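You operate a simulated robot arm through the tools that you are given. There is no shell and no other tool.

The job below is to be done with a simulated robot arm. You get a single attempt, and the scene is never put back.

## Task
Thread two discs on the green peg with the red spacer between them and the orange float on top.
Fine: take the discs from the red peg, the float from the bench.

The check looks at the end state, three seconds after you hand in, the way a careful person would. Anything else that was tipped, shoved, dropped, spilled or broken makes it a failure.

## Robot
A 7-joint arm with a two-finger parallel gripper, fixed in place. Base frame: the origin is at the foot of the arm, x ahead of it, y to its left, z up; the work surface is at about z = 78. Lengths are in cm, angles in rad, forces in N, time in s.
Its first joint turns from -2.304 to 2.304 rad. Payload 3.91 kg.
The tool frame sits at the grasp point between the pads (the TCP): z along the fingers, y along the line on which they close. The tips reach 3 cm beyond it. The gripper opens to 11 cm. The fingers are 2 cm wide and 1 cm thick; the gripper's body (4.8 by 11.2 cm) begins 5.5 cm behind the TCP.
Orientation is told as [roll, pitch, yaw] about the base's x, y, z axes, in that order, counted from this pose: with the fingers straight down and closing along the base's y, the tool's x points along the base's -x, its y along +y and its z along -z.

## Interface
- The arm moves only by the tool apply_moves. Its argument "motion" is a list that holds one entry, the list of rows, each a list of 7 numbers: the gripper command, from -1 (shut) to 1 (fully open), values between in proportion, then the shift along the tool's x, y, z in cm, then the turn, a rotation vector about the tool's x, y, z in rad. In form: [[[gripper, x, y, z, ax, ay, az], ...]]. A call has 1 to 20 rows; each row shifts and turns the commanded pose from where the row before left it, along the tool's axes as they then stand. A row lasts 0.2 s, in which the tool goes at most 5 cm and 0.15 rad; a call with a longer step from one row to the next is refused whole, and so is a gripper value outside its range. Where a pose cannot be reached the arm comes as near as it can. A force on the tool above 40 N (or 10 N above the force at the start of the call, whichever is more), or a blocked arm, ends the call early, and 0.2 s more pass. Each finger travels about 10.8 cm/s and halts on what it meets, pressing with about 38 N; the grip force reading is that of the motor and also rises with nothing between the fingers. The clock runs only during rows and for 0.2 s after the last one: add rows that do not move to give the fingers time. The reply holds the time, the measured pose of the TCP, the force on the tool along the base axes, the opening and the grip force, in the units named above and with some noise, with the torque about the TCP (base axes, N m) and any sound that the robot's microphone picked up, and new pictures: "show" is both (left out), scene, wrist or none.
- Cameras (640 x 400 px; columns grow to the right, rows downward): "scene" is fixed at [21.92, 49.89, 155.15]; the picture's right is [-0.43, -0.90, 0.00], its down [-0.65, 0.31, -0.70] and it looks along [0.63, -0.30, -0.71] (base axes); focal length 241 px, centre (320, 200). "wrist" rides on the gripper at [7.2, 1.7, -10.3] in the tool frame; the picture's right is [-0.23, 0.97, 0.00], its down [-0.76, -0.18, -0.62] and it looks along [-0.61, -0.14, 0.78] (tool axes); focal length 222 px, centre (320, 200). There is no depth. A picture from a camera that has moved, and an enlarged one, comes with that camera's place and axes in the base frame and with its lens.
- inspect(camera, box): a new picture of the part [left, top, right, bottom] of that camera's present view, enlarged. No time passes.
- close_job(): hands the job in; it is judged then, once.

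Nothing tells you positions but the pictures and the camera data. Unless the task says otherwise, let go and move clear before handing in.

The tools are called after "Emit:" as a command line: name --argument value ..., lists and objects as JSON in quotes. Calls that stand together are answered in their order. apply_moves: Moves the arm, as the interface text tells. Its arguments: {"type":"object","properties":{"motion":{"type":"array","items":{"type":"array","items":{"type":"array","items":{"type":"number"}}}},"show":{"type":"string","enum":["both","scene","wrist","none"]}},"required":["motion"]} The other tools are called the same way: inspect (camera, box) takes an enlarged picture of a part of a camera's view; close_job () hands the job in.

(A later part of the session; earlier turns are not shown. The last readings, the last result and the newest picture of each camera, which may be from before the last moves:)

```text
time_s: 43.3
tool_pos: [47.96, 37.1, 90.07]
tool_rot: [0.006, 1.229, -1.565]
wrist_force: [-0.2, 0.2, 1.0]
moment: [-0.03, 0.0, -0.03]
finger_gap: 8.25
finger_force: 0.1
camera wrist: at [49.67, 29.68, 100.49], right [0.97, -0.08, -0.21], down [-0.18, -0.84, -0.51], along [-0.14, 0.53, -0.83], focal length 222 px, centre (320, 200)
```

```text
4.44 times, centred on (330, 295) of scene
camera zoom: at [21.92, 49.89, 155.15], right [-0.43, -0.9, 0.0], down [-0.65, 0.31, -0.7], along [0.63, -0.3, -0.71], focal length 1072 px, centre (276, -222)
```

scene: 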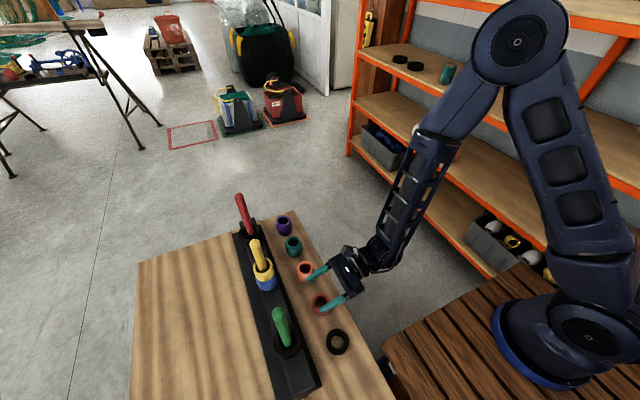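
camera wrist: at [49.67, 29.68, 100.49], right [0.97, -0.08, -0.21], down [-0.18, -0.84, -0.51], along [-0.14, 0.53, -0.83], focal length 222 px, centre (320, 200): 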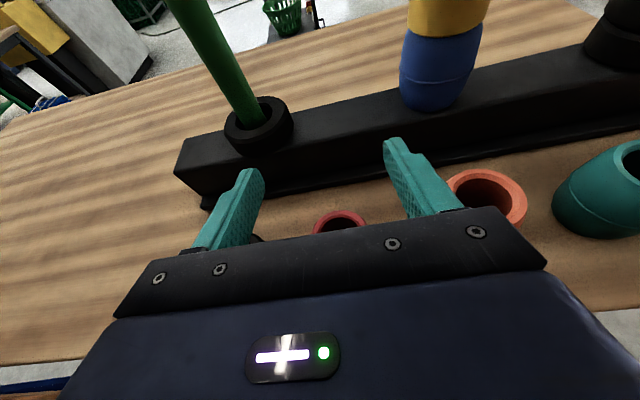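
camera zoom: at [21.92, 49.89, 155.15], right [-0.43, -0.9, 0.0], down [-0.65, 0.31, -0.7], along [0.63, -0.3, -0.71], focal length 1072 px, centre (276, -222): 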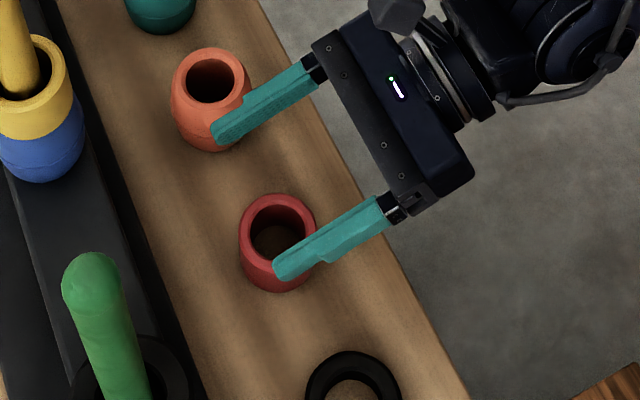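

Lined up over the spacer. I descend straight down around it.

Emit:
apply_moves --motion '[[[0.5, -1.6, 0.03, 0.58, 0, 0, 0], [0.5, -1.6, 0.03, 0.58, 0, 0, 0], [0.5, -1.6, 0.03, 0.58, 0, 0, 0], [0.5, -1.6, 0.03, 0.58, 0, 0, 0], [0.5, -1.6, 0.03, 0.58, 0, 0, 0], [0.5, -0.4, 0, 0.15, 0, 0, 0], [0.5, -0.4, 0, 0.15, 0, 0, 0], [0.5, 0, 0, 0, 0, 0, 0]]]'

Emit:
inspect --camera "scene" --box '[260, 260, 400, 350]'

Emit:
inspect --camera "wrist" --box '[200, 100, 440, 250]'

```text
time_s: 45.1
tool_pos: [48.08, 37.01, 80.91]
tool_rot: [0.006, 1.229, -1.566]
wrist_force: [0.7, -0.4, -0.7]
moment: [0.0, 0.0, 0.03]
finger_gap: 8.24
finger_force: 0.0
camera wrist: at [49.91, 29.69, 91.19], right [0.97, -0.08, -0.21], down [-0.18, -0.84, -0.51], along [-0.14, 0.53, -0.83], focal length 222 px, centre (320, 200)
```

scene: 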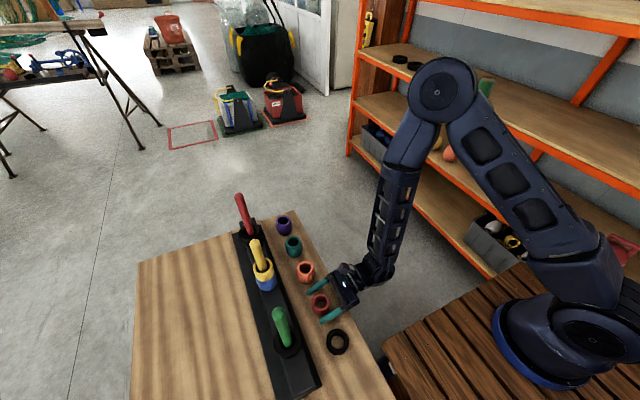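
wrist: 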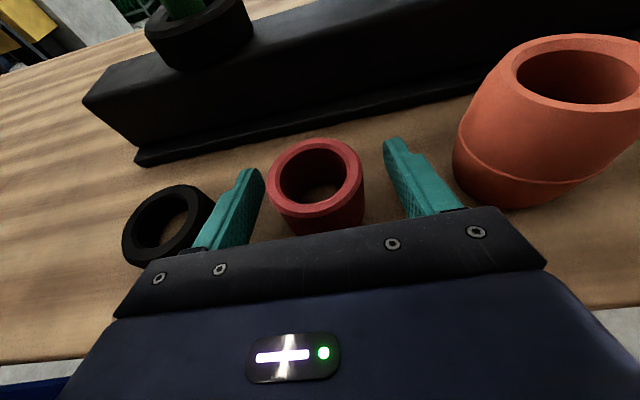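

```text
4.44 times, centred on (330, 305) of scene
camera zoom: at [21.92, 49.89, 155.15], right [-0.43, -0.9, 0.0], down [-0.65, 0.31, -0.7], along [0.63, -0.3, -0.71], focal length 1072 px, centre (276, -267)
```

zoom: 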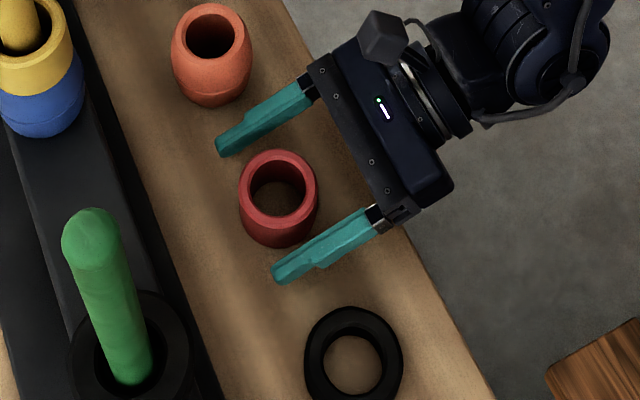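

```text
2.67 times, centred on (320, 175) of wrist
camera zoom: at [49.91, 29.69, 91.19], right [0.97, -0.08, -0.21], down [-0.18, -0.84, -0.51], along [-0.14, 0.53, -0.83], focal length 592 px, centre (320, 267)
```

zoom: 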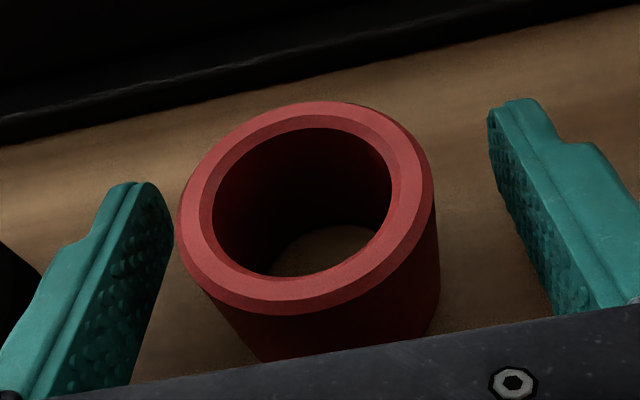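

The spacer is centred between the fingers. A small final adjustment, then close.

Emit:
apply_moves --motion '[[[0.5, -0.168, 0, 0.27, 0, 0, 0], [0.2, 0, 0, 0, 0, 0, 0], [-0.2, 0, 0, 0, 0, 0, 0], [-1, 0, 0, 0, 0, 0, 0], [-1, 0, 0, 0, 0, 0, 0], [-1, 0, 0, 0, 0, 0, 0]]]'

Emit:
inspect --camera "wrist" --box '[200, 100, 440, 250]'

```text
time_s: 46.5
tool_pos: [48.21, 37.22, 80.55]
tool_rot: [0.006, 1.229, -1.566]
wrist_force: [1.0, 1.1, 3.0]
moment: [0.03, 0.09, 0.01]
finger_gap: 5.22
finger_force: 37.8
camera wrist: at [49.92, 29.83, 90.93], right [0.97, -0.08, -0.21], down [-0.18, -0.84, -0.51], along [-0.14, 0.53, -0.83], focal length 222 px, centre (320, 200)
```

scene: 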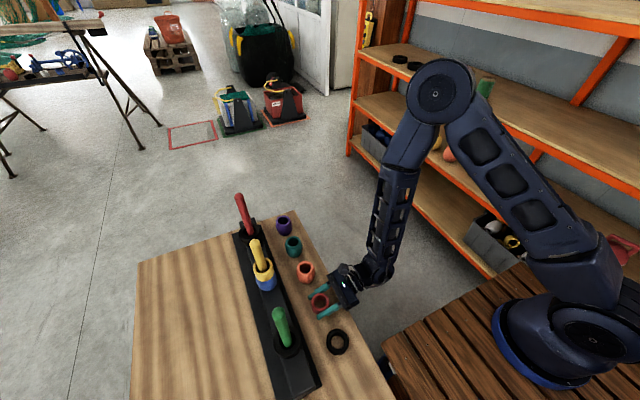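
wrist: 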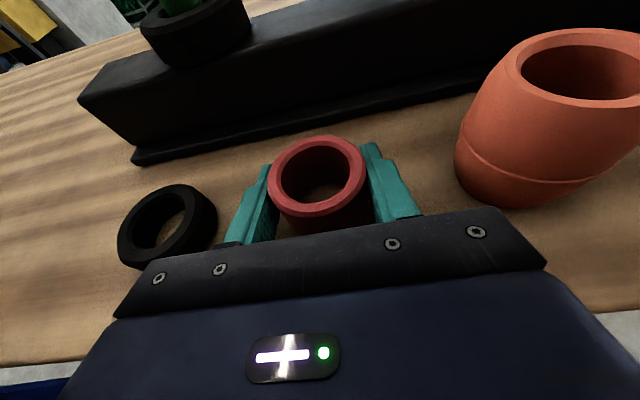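

```text
2.67 times, centred on (320, 175) of wrist
camera zoom: at [49.92, 29.83, 90.93], right [0.97, -0.08, -0.21], down [-0.18, -0.84, -0.51], along [-0.14, 0.53, -0.83], focal length 592 px, centre (320, 267)
```

zoom: 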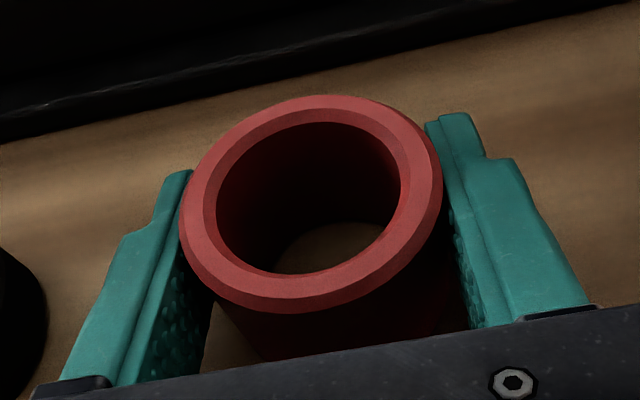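

Gripped at 5.22 cm. Lifting straight up to above peg height.

Emit:
apply_moves --motion '[[[-1, 1.0, 0, -0.357, 0, 0, 0], [-1, 2.355, 0, -0.84, 0, 0, 0], [-1, 2.355, 0, -0.84, 0, 0, 0], [-1, 2.355, 0, -0.84, 0, 0, 0], [-1, 2.355, 0, -0.84, 0, 0, 0], [-1, 2.355, 0, -0.84, 0, 0, 0], [-1, 2.355, 0, -0.84, 0, 0, 0], [-1, 2.355, 0, -0.84, 0, 0, 0], [-1, 2.355, 0, -0.84, 0, 0, 0], [-1, 2.355, 0, -0.84, 0, 0, 0], [-1, 2.355, 0, -0.84, 0, 0, 0], [-1, 2.355, 0, -0.84, 0, 0, 0], [-1, 2.355, 0, -0.84, 0, 0, 0], [-1, 0, 0, 0, 0, 0, 0]]]'

Emit:
inspect --camera "wrist" --box '[200, 100, 440, 250]'

```text
time_s: 49.5
tool_pos: [48.23, 37.29, 111.45]
tool_rot: [0.006, 1.229, -1.564]
wrist_force: [-0.1, -0.1, -0.1]
moment: [0.03, -0.01, -0.01]
finger_gap: 5.25
finger_force: 37.8
camera wrist: at [49.89, 29.87, 121.94], right [0.97, -0.08, -0.21], down [-0.18, -0.84, -0.51], along [-0.14, 0.53, -0.83], focal length 222 px, centre (320, 200)
```

scene: 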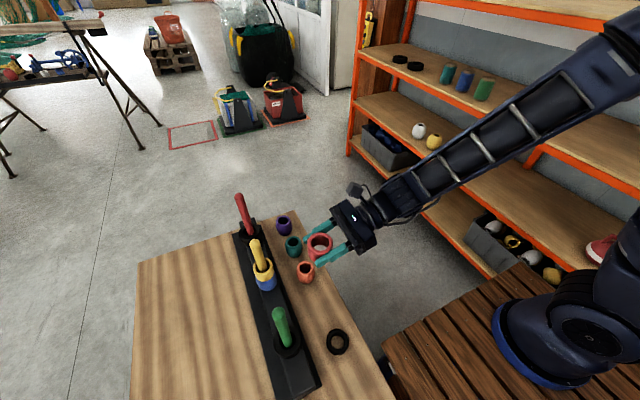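
wrist: 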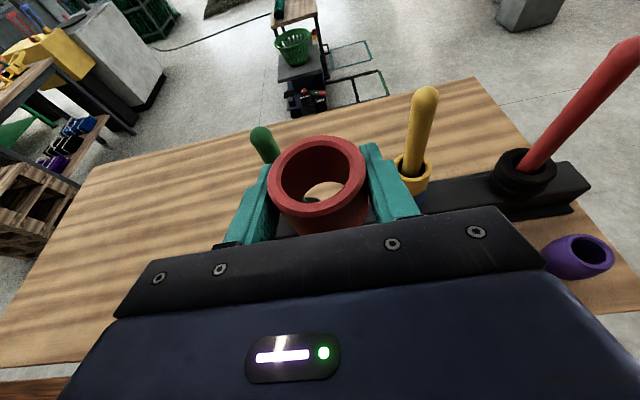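

```text
2.67 times, centred on (320, 175) of wrist
camera zoom: at [49.89, 29.87, 121.94], right [0.97, -0.08, -0.21], down [-0.18, -0.84, -0.51], along [-0.14, 0.53, -0.83], focal length 592 px, centre (320, 267)
```

zoom: 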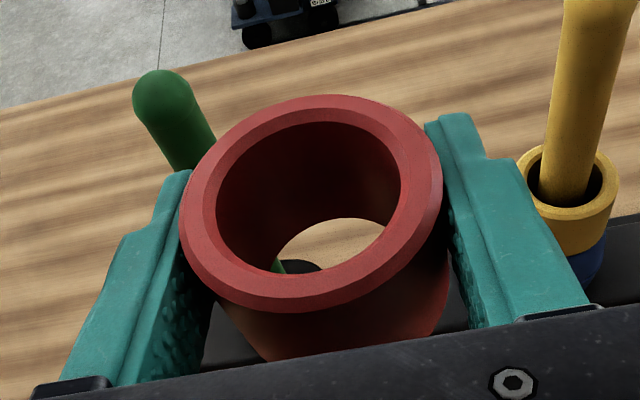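

Spacer is secure. I move it over the green peg at (41.05, 50.1).

Emit:
apply_moves --motion '[[[-1, 1.075, -1.775, 3.015, 0, 0, 0], [-1, 1.075, -1.775, 3.015, 0, 0, 0], [-1, 1.075, -1.775, 3.015, 0, 0, 0], [-1, 1.075, -1.775, 3.015, 0, 0, 0], [-1, 0, 0, 0, 0, 0, 0]]]'

Emit:
inspect --camera "scene" --box '[220, 240, 340, 330]'

Emit:
inspect --camera "wrist" --box '[200, 100, 440, 250]'

```text
time_s: 50.7
tool_pos: [41.07, 49.99, 111.6]
tool_rot: [0.007, 1.231, -1.566]
wrist_force: [0.5, 0.4, -1.0]
moment: [-0.02, -0.01, -0.01]
finger_gap: 5.24
finger_force: 38.1
camera wrist: at [42.69, 42.64, 121.94], right [0.97, -0.08, -0.21], down [-0.18, -0.84, -0.51], along [-0.14, 0.53, -0.83], focal length 222 px, centre (320, 200)
```

scene: 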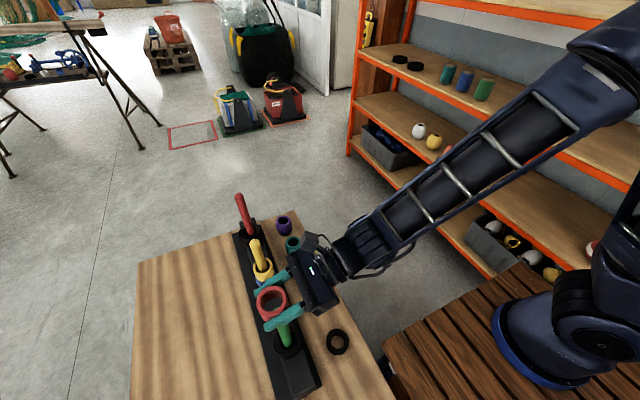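
wrist: 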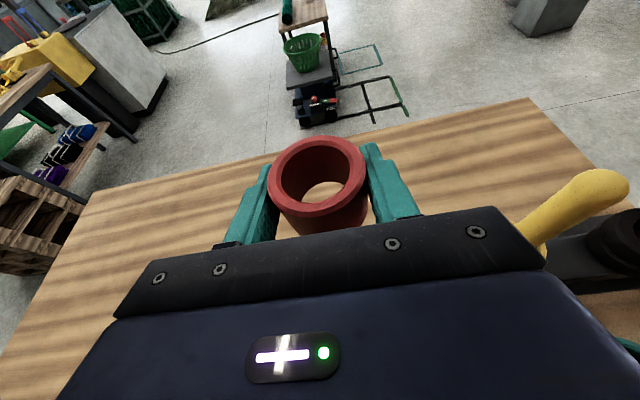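

```text
4.44 times, centred on (280, 285) of scene
camera zoom: at [21.92, 49.89, 155.15], right [-0.43, -0.9, 0.0], down [-0.65, 0.31, -0.7], along [0.63, -0.3, -0.71], focal length 1072 px, centre (498, -178)
```

zoom: 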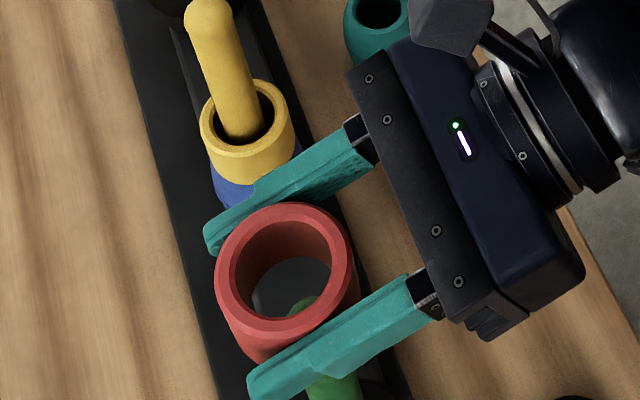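

```text
2.67 times, centred on (320, 175) of wrist
camera zoom: at [42.69, 42.64, 121.94], right [0.97, -0.08, -0.21], down [-0.18, -0.84, -0.51], along [-0.14, 0.53, -0.83], focal length 592 px, centre (320, 267)
```

zoom: 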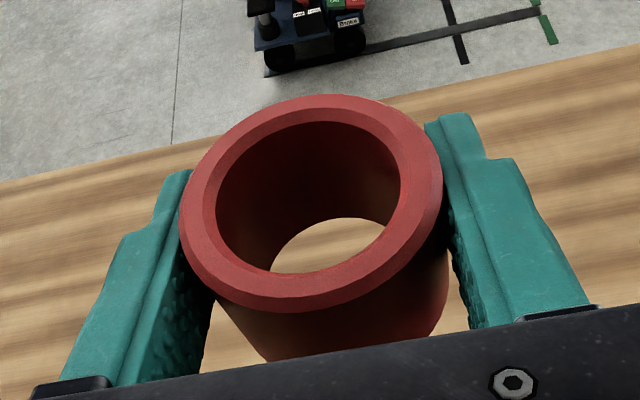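

The tip is visible through the spacer's bore. I lower a bit to check centring just above the tip.

Emit:
apply_moves --motion '[[[-1, -0.94, 0, 0.336, 0, 0, 0], [-1, -0.94, 0, 0.336, 0, 0, 0], [-1, 0, 0, 0, 0, 0, 0]]]'

Emit:
inspect --camera "scene" --box '[240, 270, 320, 330]'

Emit:
inspect --camera "wrist" --box '[240, 110, 400, 230]'

```text
time_s: 51.5
tool_pos: [41.02, 50.09, 109.56]
tool_rot: [0.006, 1.229, -1.564]
wrist_force: [0.3, 0.4, -0.7]
moment: [-0.02, 0.0, 0.02]
finger_gap: 5.21
finger_force: 38.0
camera wrist: at [42.72, 42.72, 119.96], right [0.97, -0.08, -0.21], down [-0.18, -0.84, -0.51], along [-0.14, 0.53, -0.83], focal length 222 px, centre (320, 200)
```

scene: 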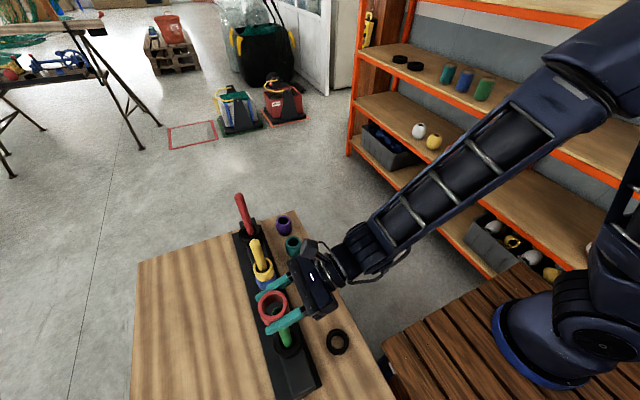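
wrist: 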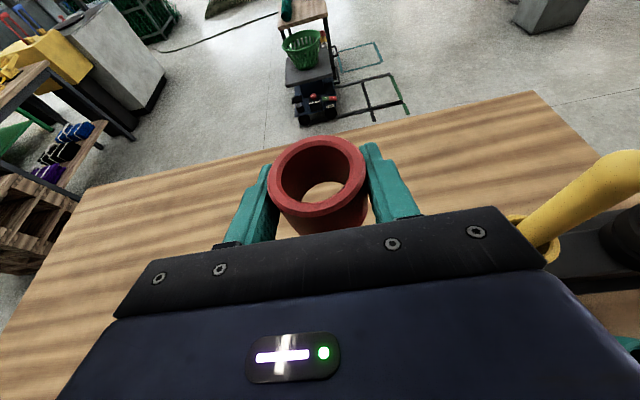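

```text
6.67 times, centred on (280, 300) of scene
camera zoom: at [21.92, 49.89, 155.15], right [-0.43, -0.9, 0.0], down [-0.65, 0.31, -0.7], along [0.63, -0.3, -0.71], focal length 1608 px, centre (587, -467)
```

zoom: 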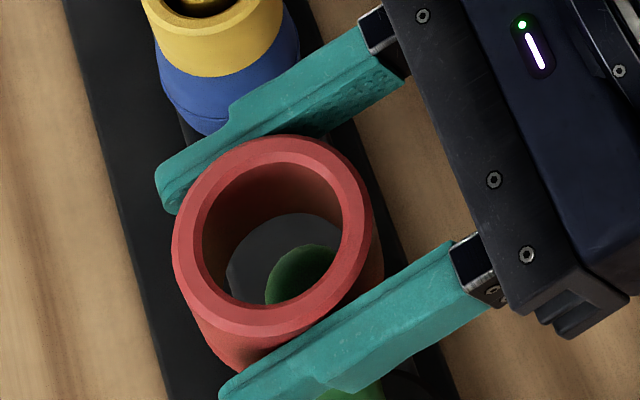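

```text
3.33 times, centred on (320, 170) of wrist
camera zoom: at [42.72, 42.72, 119.96], right [0.97, -0.08, -0.21], down [-0.18, -0.84, -0.51], along [-0.14, 0.53, -0.83], focal length 740 px, centre (320, 300)
```

zoom: 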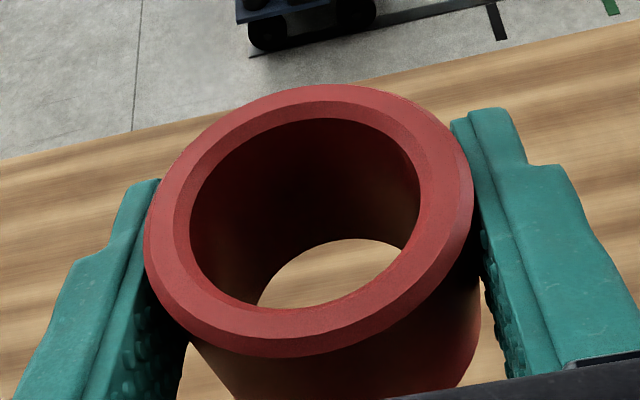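

Comparing the bore with the tip, the peg is about 0.4 cm toward -y of the bore's centre. I correct that before lowering further.

Emit:
apply_moves --motion '[[[-1, -0.134, -0.1, -0.377, 0, 0, 0], [-1, -0.47, 0, 0.168, 0, 0, 0], [-1, 0, 0, 0, 0, 0, 0]]]'

Emit:
inspect --camera "scene" --box '[240, 270, 320, 330]'

Emit:
inspect --camera "wrist" --box '[240, 110, 400, 230]'

```text
time_s: 52.3
tool_pos: [40.93, 49.79, 109.1]
tool_rot: [0.007, 1.231, -1.566]
wrist_force: [0.3, -0.5, -1.1]
moment: [-0.02, -0.02, -0.03]
finger_gap: 5.22
finger_force: 38.0
camera wrist: at [42.62, 42.37, 119.51], right [0.97, -0.08, -0.21], down [-0.18, -0.84, -0.51], along [-0.14, 0.53, -0.83], focal length 222 px, centre (320, 200)
```

scene: 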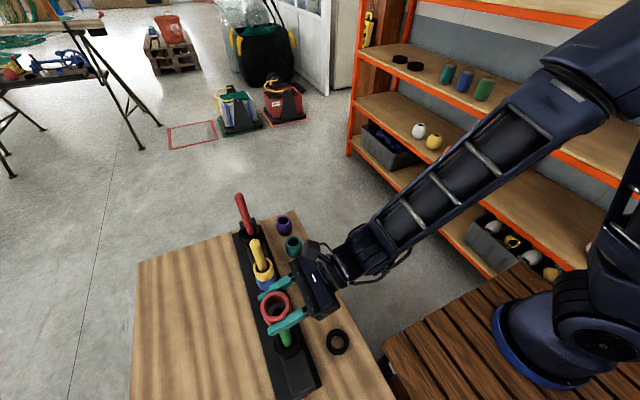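
wrist: 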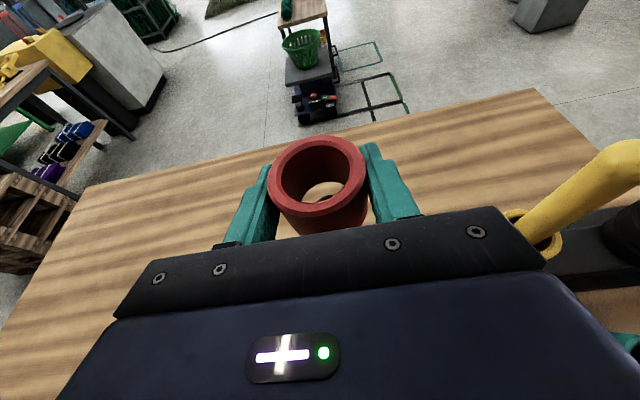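

```text
6.67 times, centred on (280, 300) of scene
camera zoom: at [21.92, 49.89, 155.15], right [-0.43, -0.9, 0.0], down [-0.65, 0.31, -0.7], along [0.63, -0.3, -0.71], focal length 1608 px, centre (587, -467)
```

zoom: 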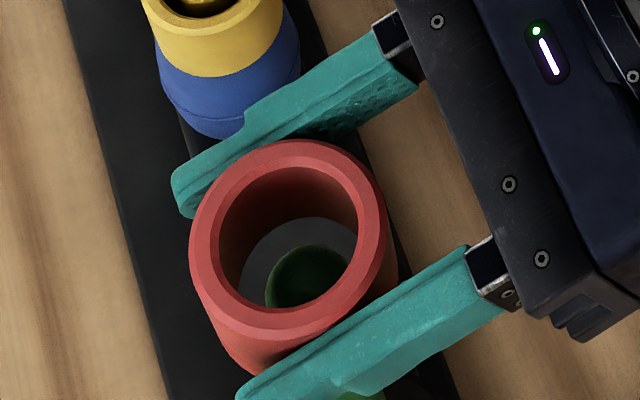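

```text
3.33 times, centred on (320, 170) of wrist
camera zoom: at [42.62, 42.37, 119.51], right [0.97, -0.08, -0.21], down [-0.18, -0.84, -0.51], along [-0.14, 0.53, -0.83], focal length 740 px, centre (320, 300)
```

zoom: 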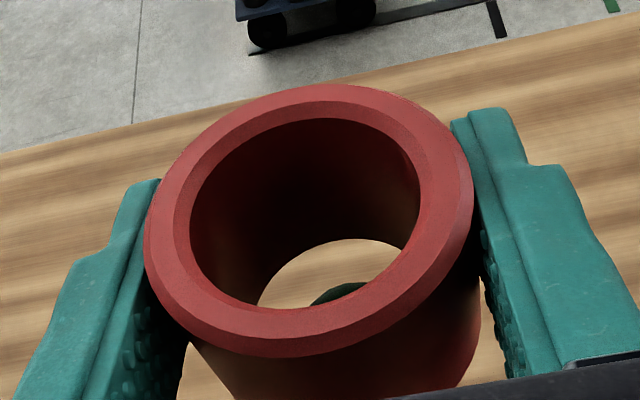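

Now the tip is centred in the bore in both views. I lower onto it in small steps.

Emit:
apply_moves --motion '[[[-1, -0.47, 0, 0.168, 0, 0, 0], [-1, -0.47, 0, 0.168, 0, 0, 0], [-1, -0.47, 0, 0.168, 0, 0, 0], [-1, -0.47, 0, 0.168, 0, 0, 0], [-1, 0, 0, 0, 0, 0, 0]]]'

Emit:
inspect --camera "scene" --box '[240, 270, 320, 330]'

Emit:
inspect --camera "wrist" --box '[240, 110, 400, 230]'

```text
time_s: 53.5
tool_pos: [40.97, 49.62, 107.03]
tool_rot: [0.006, 1.229, -1.563]
wrist_force: [0.1, 0.4, -0.4]
moment: [-0.02, 0.01, 0.01]
finger_gap: 5.25
finger_force: 38.1
camera wrist: at [42.64, 42.26, 117.47], right [0.97, -0.08, -0.21], down [-0.18, -0.84, -0.51], along [-0.14, 0.53, -0.83], focal length 222 px, centre (320, 200)
```

scene: 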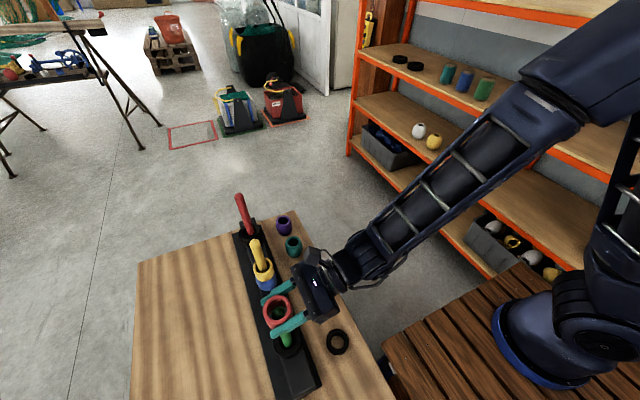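
wrist: 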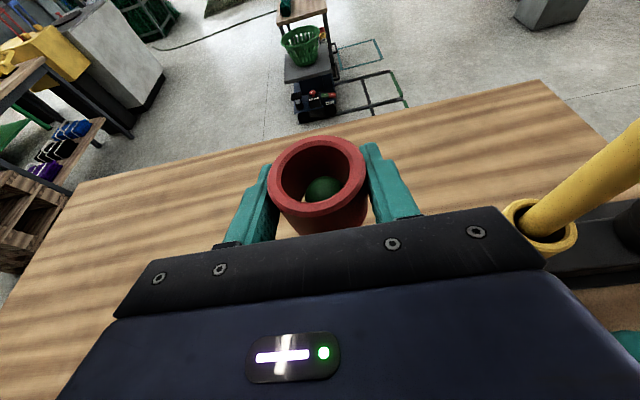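

```text
6.67 times, centred on (280, 300) of scene
camera zoom: at [21.92, 49.89, 155.15], right [-0.43, -0.9, 0.0], down [-0.65, 0.31, -0.7], along [0.63, -0.3, -0.71], focal length 1608 px, centre (587, -467)
```

zoom: 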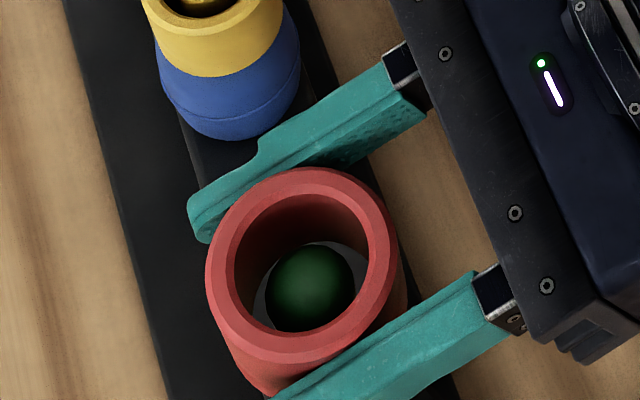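

```text
3.33 times, centred on (320, 170) of wrist
camera zoom: at [42.64, 42.26, 117.47], right [0.97, -0.08, -0.21], down [-0.18, -0.84, -0.51], along [-0.14, 0.53, -0.83], focal length 740 px, centre (320, 300)
```

zoom: 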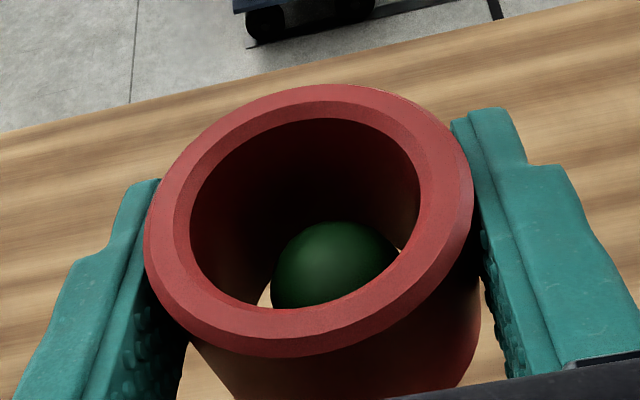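

The spacer is over the tip with even clearance. I lower it down the peg in stages.

Emit:
apply_moves --motion '[[[-1, -0.942, 0, 0.336, 0, 0, 0], [-1, -0.942, 0, 0.336, 0, 0, 0], [-1, -1.413, 0, 0.504, 0, 0, 0], [-1, -1.413, 0, 0.504, 0, 0, 0], [-1, -1.413, 0, 0.504, 0, 0, 0], [-1, 0, 0, 0, 0, 0, 0]]]'

Emit:
inspect --camera "scene" --box '[240, 280, 320, 340]'

Emit:
inspect --camera "wrist" --box '[240, 110, 400, 230]'

```text
time_s: 54.9
tool_pos: [40.77, 49.82, 100.61]
tool_rot: [0.007, 1.229, -1.564]
wrist_force: [0.2, 0.7, -0.7]
moment: [-0.01, 0.0, -0.03]
finger_gap: 5.21
finger_force: 37.4
camera wrist: at [42.63, 42.32, 110.99], right [0.97, -0.08, -0.21], down [-0.18, -0.84, -0.51], along [-0.14, 0.53, -0.83], focal length 222 px, centre (320, 200)
```

scene: 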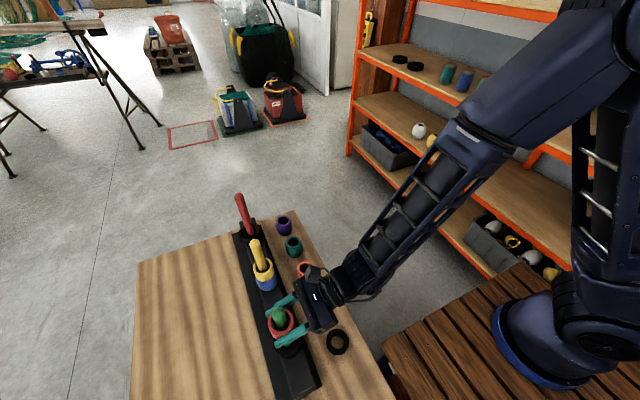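
wrist: 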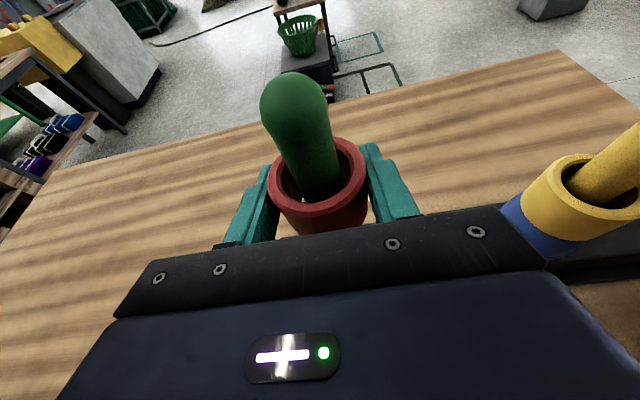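

```text
6.67 times, centred on (280, 310) of scene
camera zoom: at [21.92, 49.89, 155.15], right [-0.43, -0.9, 0.0], down [-0.65, 0.31, -0.7], along [0.63, -0.3, -0.71], focal length 1608 px, centre (587, -533)
```

zoom: 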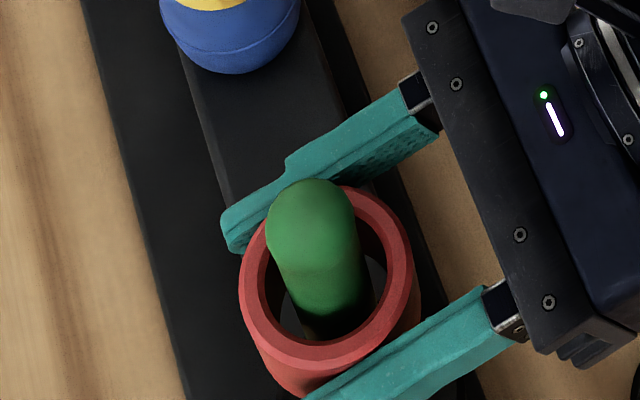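

```text
3.33 times, centred on (320, 170) of wrist
camera zoom: at [42.63, 42.32, 110.99], right [0.97, -0.08, -0.21], down [-0.18, -0.84, -0.51], along [-0.14, 0.53, -0.83], focal length 740 px, centre (320, 300)
```

zoom: 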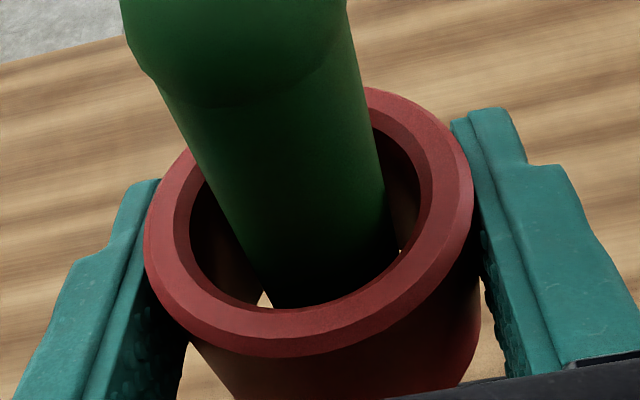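

Still centred. Lowering most of the rest.

Emit:
apply_moves --motion '[[[-1, -1.884, 0.03, 0.67, 0, 0, 0], [-1, -1.884, 0.03, 0.67, 0, 0, 0], [-1, -1.884, 0, 0.67, 0, 0, 0], [-1, -1.884, 0, 0.67, 0, 0, 0], [-1, -1.413, 0, 0.504, 0, 0, 0], [-1, 0, 0, 0, 0, 0, 0]]]'

Emit:
inspect --camera "scene" --box '[250, 300, 330, 360]'

Emit:
inspect --camera "wrist" --box '[240, 110, 400, 230]'

```text
time_s: 56.3
tool_pos: [40.84, 49.67, 91.05]
tool_rot: [0.005, 1.227, -1.565]
wrist_force: [0.7, 0.1, -0.5]
moment: [0.01, 0.0, 0.0]
finger_gap: 5.23
finger_force: 37.7
camera wrist: at [42.64, 42.24, 101.44], right [0.97, -0.08, -0.21], down [-0.18, -0.84, -0.51], along [-0.14, 0.53, -0.83], focal length 222 px, centre (320, 200)
```

scene: 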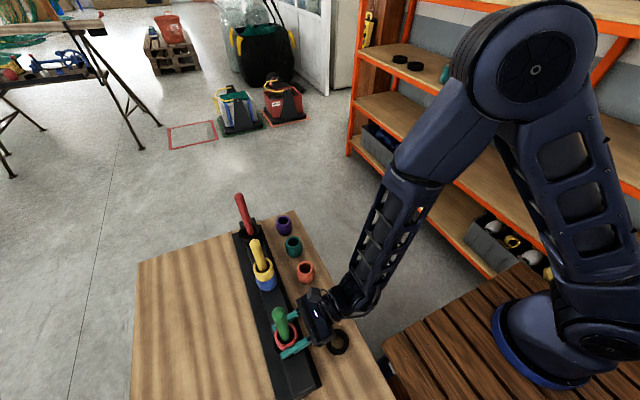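
wrist: 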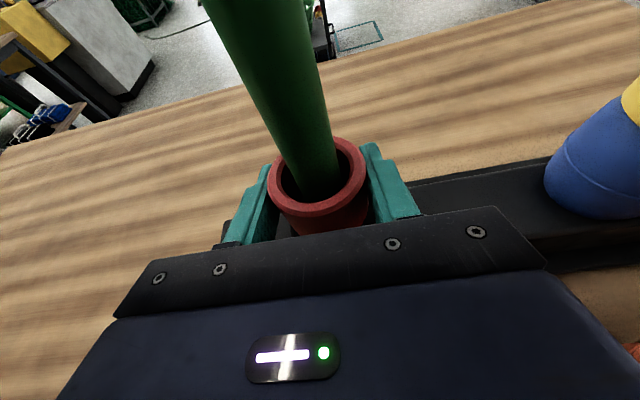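

```text
6.67 times, centred on (290, 330) of scene
camera zoom: at [21.92, 49.89, 155.15], right [-0.43, -0.9, 0.0], down [-0.65, 0.31, -0.7], along [0.63, -0.3, -0.71], focal length 1608 px, centre (520, -667)
```

zoom: 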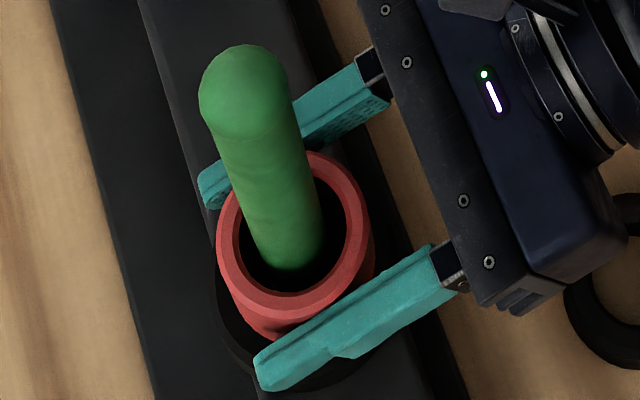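

```text
3.33 times, centred on (320, 170) of wrist
camera zoom: at [42.64, 42.24, 101.44], right [0.97, -0.08, -0.21], down [-0.18, -0.84, -0.51], along [-0.14, 0.53, -0.83], focal length 740 px, centre (320, 300)
```

zoom: 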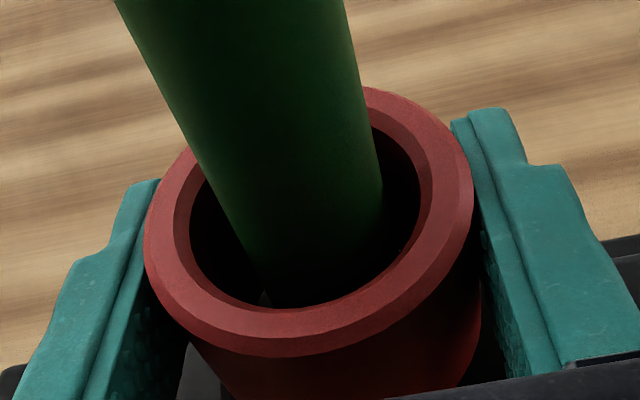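

About 2 cm to go. I lower in half-centimetre steps and let go just above contact.

Emit:
apply_moves --motion '[[[-1, -0.47, 0, 0.168, 0, 0, 0], [-1, -0.47, 0, 0.168, 0, 0, 0], [-1, -0.47, 0, 0.168, 0, 0, 0], [-1, -0.25, 0, 0.09, 0, 0, 0], [-1, 0, 0, 0, 0, 0, 0]]]'

Emit:
inspect --camera "scene" --box '[250, 300, 330, 360]'

```text
time_s: 57.5
tool_pos: [41.04, 49.68, 89.5]
tool_rot: [0.01, 1.233, -1.56]
wrist_force: [-2.4, -8.9, 35.4]
moment: [-0.18, 0.27, -0.03]
finger_gap: 5.24
finger_force: 37.9
camera wrist: at [42.67, 42.21, 99.86], right [0.97, -0.08, -0.21], down [-0.18, -0.84, -0.51], along [-0.14, 0.54, -0.83], focal length 222 px, centre (320, 200)
```

scene: 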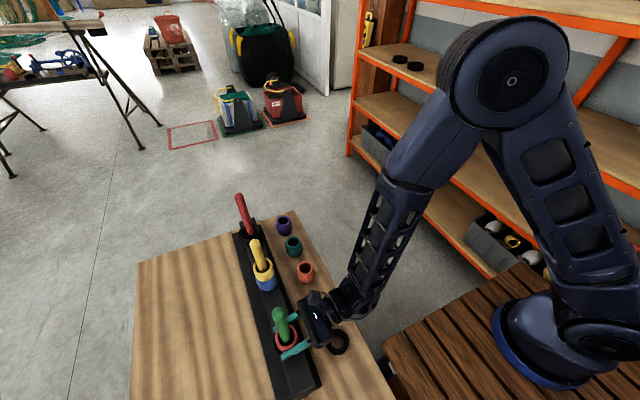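
wrist: 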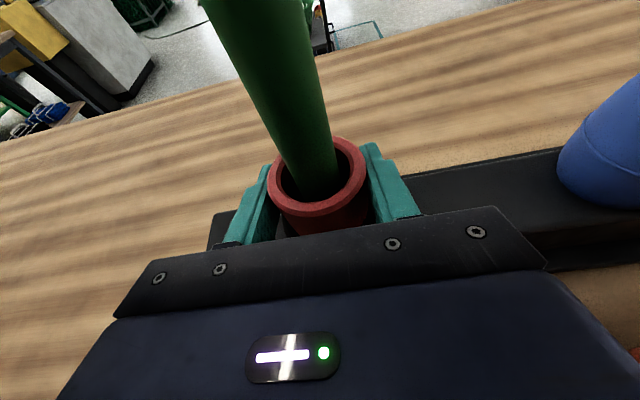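

```text
6.67 times, centred on (290, 330) of scene
camera zoom: at [21.92, 49.89, 155.15], right [-0.43, -0.9, 0.0], down [-0.65, 0.31, -0.7], along [0.63, -0.3, -0.71], focal length 1608 px, centre (520, -667)
```

zoom: 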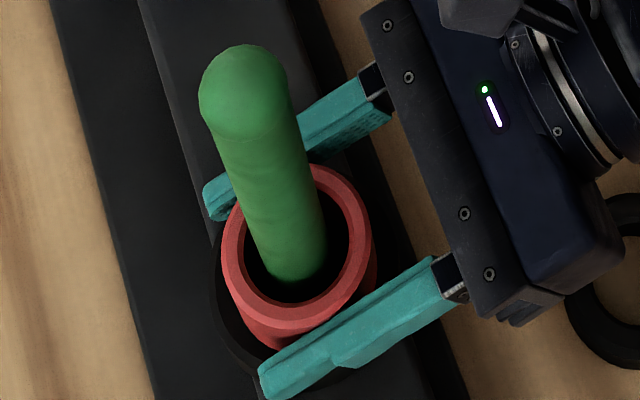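

The spacer is seated on the first disc (contact at z≈89.5). I relieve the pressure slightly, release, and back straight out.

Emit:
apply_moves --motion '[[[-1, 0.2, 0, -0.07, 0, 0, 0], [-0.4, 0, 0, 0, 0, 0, 0], [0, 0, 0, 0, 0, 0, 0], [0.4, 0, 0, 0, 0, 0, 0], [0.4, 0, 0, 0, 0, 0, 0], [0.4, -0.6, 0, -1.9, 0, 0, 0], [0.4, -0.6, 0, -1.9, 0, 0, 0], [0.4, -0.6, 0, -1.9, 0, 0, 0], [0.4, -0.6, 0, -1.9, 0, 0, 0], [0.4, -0.6, 0, -1.9, 0, 0, 0], [0.4, -0.6, 0, -1.9, 0, 0, 0], [0.4, 0, 0, 0, 0, 0, 0]]]'

Emit:
inspect --camera "wrist" --box '[220, 20, 420, 170]'

Emit:
inspect --camera "scene" --box '[240, 290, 360, 365]'

```text
time_s: 60.1
tool_pos: [40.88, 37.59, 89.98]
tool_rot: [0.005, 1.229, -1.565]
wrist_force: [-0.7, 0.2, 0.0]
moment: [-0.02, -0.02, 0.01]
finger_gap: 7.71
finger_force: 0.1
camera wrist: at [42.64, 30.3, 100.38], right [0.97, -0.08, -0.21], down [-0.18, -0.84, -0.51], along [-0.14, 0.53, -0.83], focal length 222 px, centre (320, 200)
```

scene: 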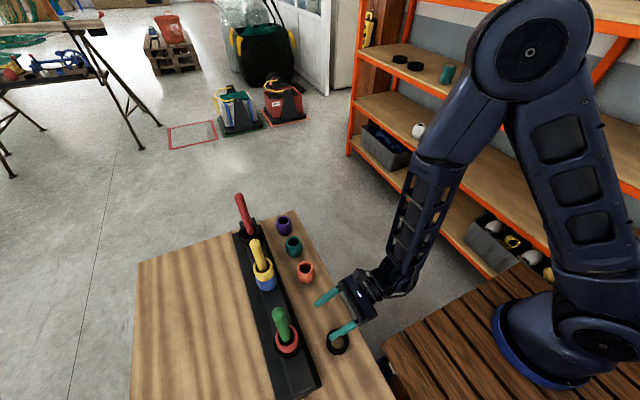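
wrist: 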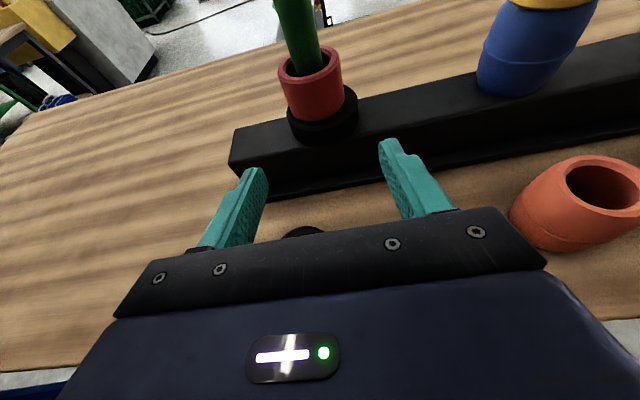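

```text
2.67 times, centred on (320, 95) of wrist
camera zoom: at [42.64, 30.3, 100.38], right [0.97, -0.08, -0.21], down [-0.18, -0.84, -0.51], along [-0.14, 0.53, -0.83], focal length 592 px, centre (320, 480)
```

zoom: 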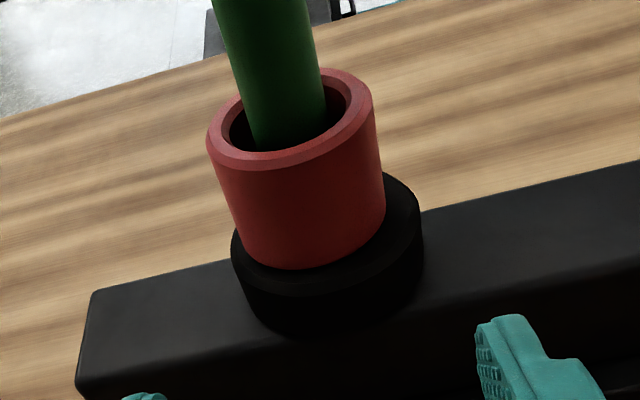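

```text
5.33 times, centred on (300, 328) of scene
camera zoom: at [21.92, 49.89, 155.15], right [-0.43, -0.9, 0.0], down [-0.65, 0.31, -0.7], along [0.63, -0.3, -0.71], focal length 1287 px, centre (427, -480)
```

zoom: 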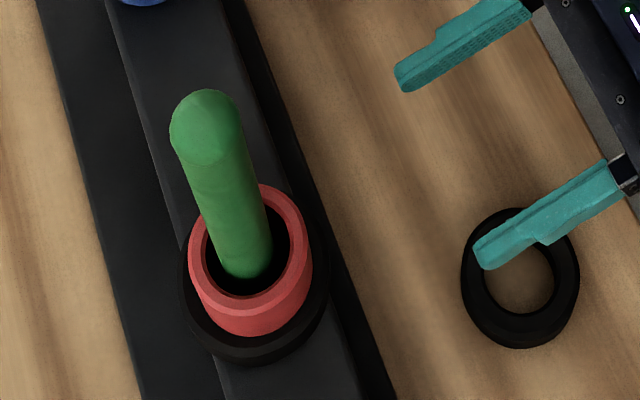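

Disc and spacer are stacked properly on green. Now back for the second disc: I rise, travel to in front of the red peg and come down to the level of its top disc.

Emit:
apply_moves --motion '[[[0.7, 2.355, 0, -0.84, 0, 0, 0], [0.7, 2.355, 0, -0.84, 0, 0, 0], [0.7, 0, 3.63, 0, 0, 0, 0], [0.7, 0, 3.63, 0, 0, 0, 0], [0.7, 0, 3.63, 0, 0, 0, 0], [0.7, 0, 3.63, 0, 0, 0, 0], [0.7, 0, 3.63, 0, 0, 0, 0], [0.7, 0, 3.63, 0, 0, 0, 0], [0.7, 0, 3.63, 0, 0, 0, 0], [0.7, 0, 3.63, 0, 0, 0, 0], [0.7, 0, 3.63, 0, 0, 0, 0], [0.7, 0, 3.63, 0, 0, 0, 0], [0.7, -1.884, 0, 0.67, 0, 0, 0], [0.7, -1.884, 0, 0.67, 0, 0, 0], [0.7, -1.884, 0, 0.67, 0, 0, 0], [0.7, 0, 0, 0, 0, 0, 0]]]'

Emit:
inspect --camera "wrist" --box '[220, 40, 420, 190]'

```text
time_s: 63.5
tool_pos: [77.65, 37.86, 89.09]
tool_rot: [0.006, 1.228, -1.564]
wrist_force: [0.5, 0.0, -0.2]
moment: [0.0, 0.01, 0.03]
finger_gap: 9.34
finger_force: 0.1
out of reach, approached as far as the arm can: row 1
camera wrist: at [79.33, 30.55, 99.47], right [0.97, -0.08, -0.21], down [-0.18, -0.84, -0.51], along [-0.14, 0.53, -0.83], focal length 222 px, centre (320, 200)
```

scene: 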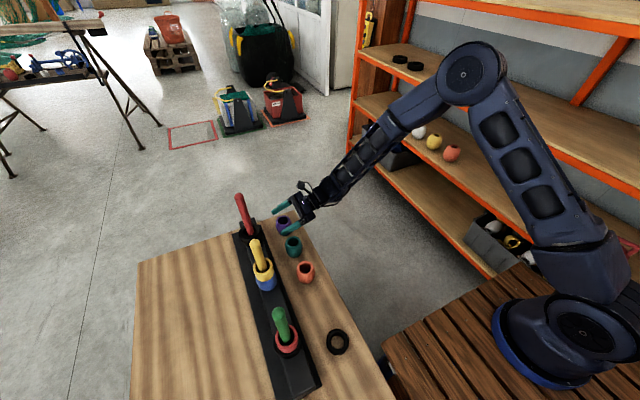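
wrist: 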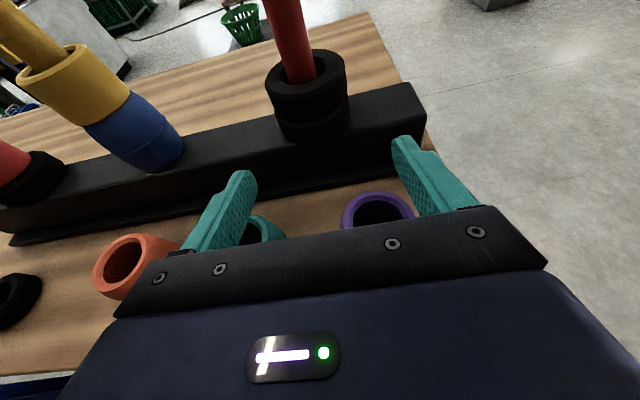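

```text
2.67 times, centred on (320, 115) of wrist
camera zoom: at [79.33, 30.55, 99.47], right [0.97, -0.08, -0.21], down [-0.18, -0.84, -0.51], along [-0.14, 0.53, -0.83], focal length 592 px, centre (320, 427)
```

zoom: 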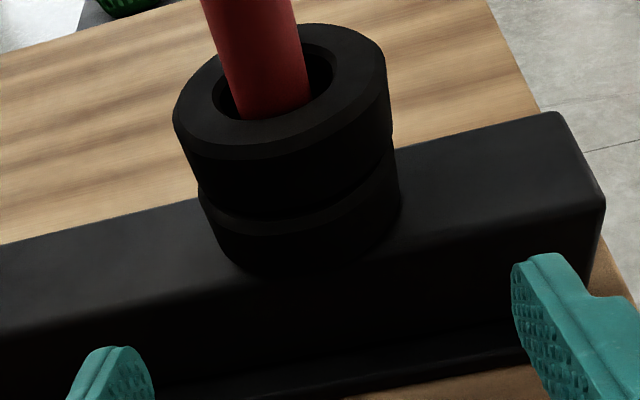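

The top disc is at about (77.1, 50.5). I correct x and slide forward around it.

Emit:
apply_moves --motion '[[[0.7, 0.806, -0.22, 2.388, 0, 0, 0], [0.7, 0.806, -0.22, 2.388, 0, 0, 0], [0.7, 0.806, 0, 2.388, 0, 0, 0], [0.7, 0.806, 0, 2.388, 0, 0, 0], [0.7, 0.806, 0, 2.388, 0, 0, 0], [0.7, 0, 0, 0, 0, 0, 0]]]'

Emit:
inspect --camera "scene" --box '[200, 180, 320, 255]'

Emit:
inspect --camera "wrist" --box '[180, 80, 460, 255]'

```text
time_s: 64.9
tool_pos: [77.22, 50.67, 88.82]
tool_rot: [0.007, 1.229, -1.566]
wrist_force: [0.0, -0.7, 0.1]
moment: [0.01, -0.03, -0.01]
finger_gap: 9.36
finger_force: 0.0
camera wrist: at [78.94, 43.29, 99.23], right [0.97, -0.08, -0.21], down [-0.18, -0.84, -0.51], along [-0.14, 0.53, -0.83], focal length 222 px, centre (320, 200)
```

scene: 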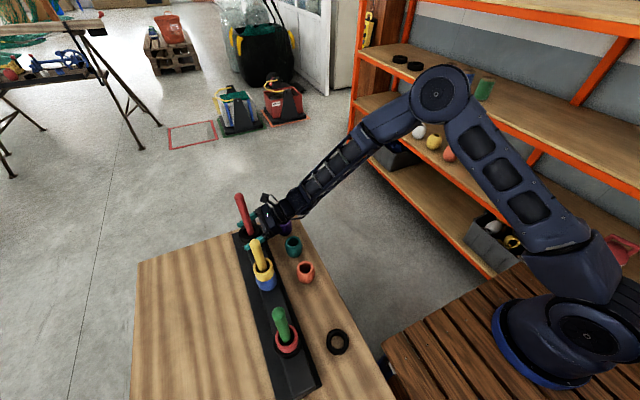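
wrist: 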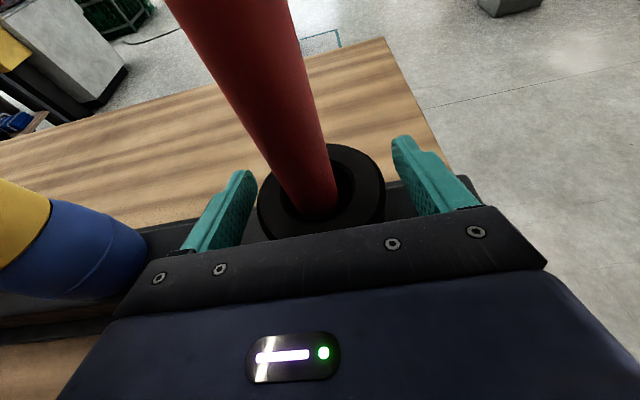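

```text
5.33 times, centred on (260, 218) of scene
camera zoom: at [21.92, 49.89, 155.15], right [-0.43, -0.9, 0.0], down [-0.65, 0.31, -0.7], along [0.63, -0.3, -0.71], focal length 1287 px, centre (640, 107)
```

zoom: 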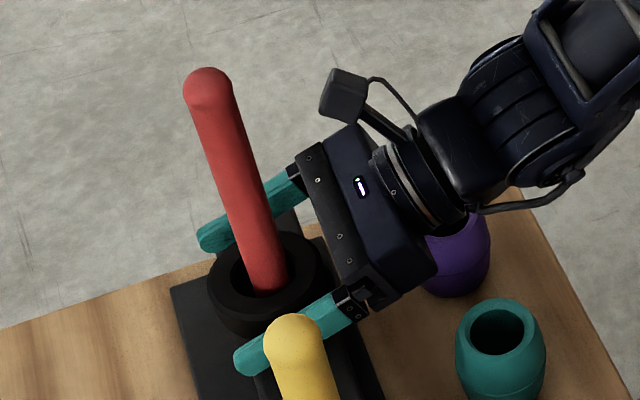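

```text
2.29 times, centred on (320, 168) of wrist
camera zoom: at [78.94, 43.29, 99.23], right [0.97, -0.08, -0.21], down [-0.18, -0.84, -0.51], along [-0.14, 0.53, -0.83], focal length 508 px, centre (320, 274)
```

zoom: 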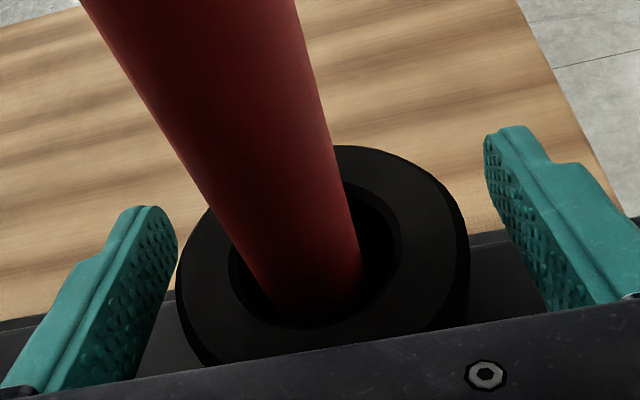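

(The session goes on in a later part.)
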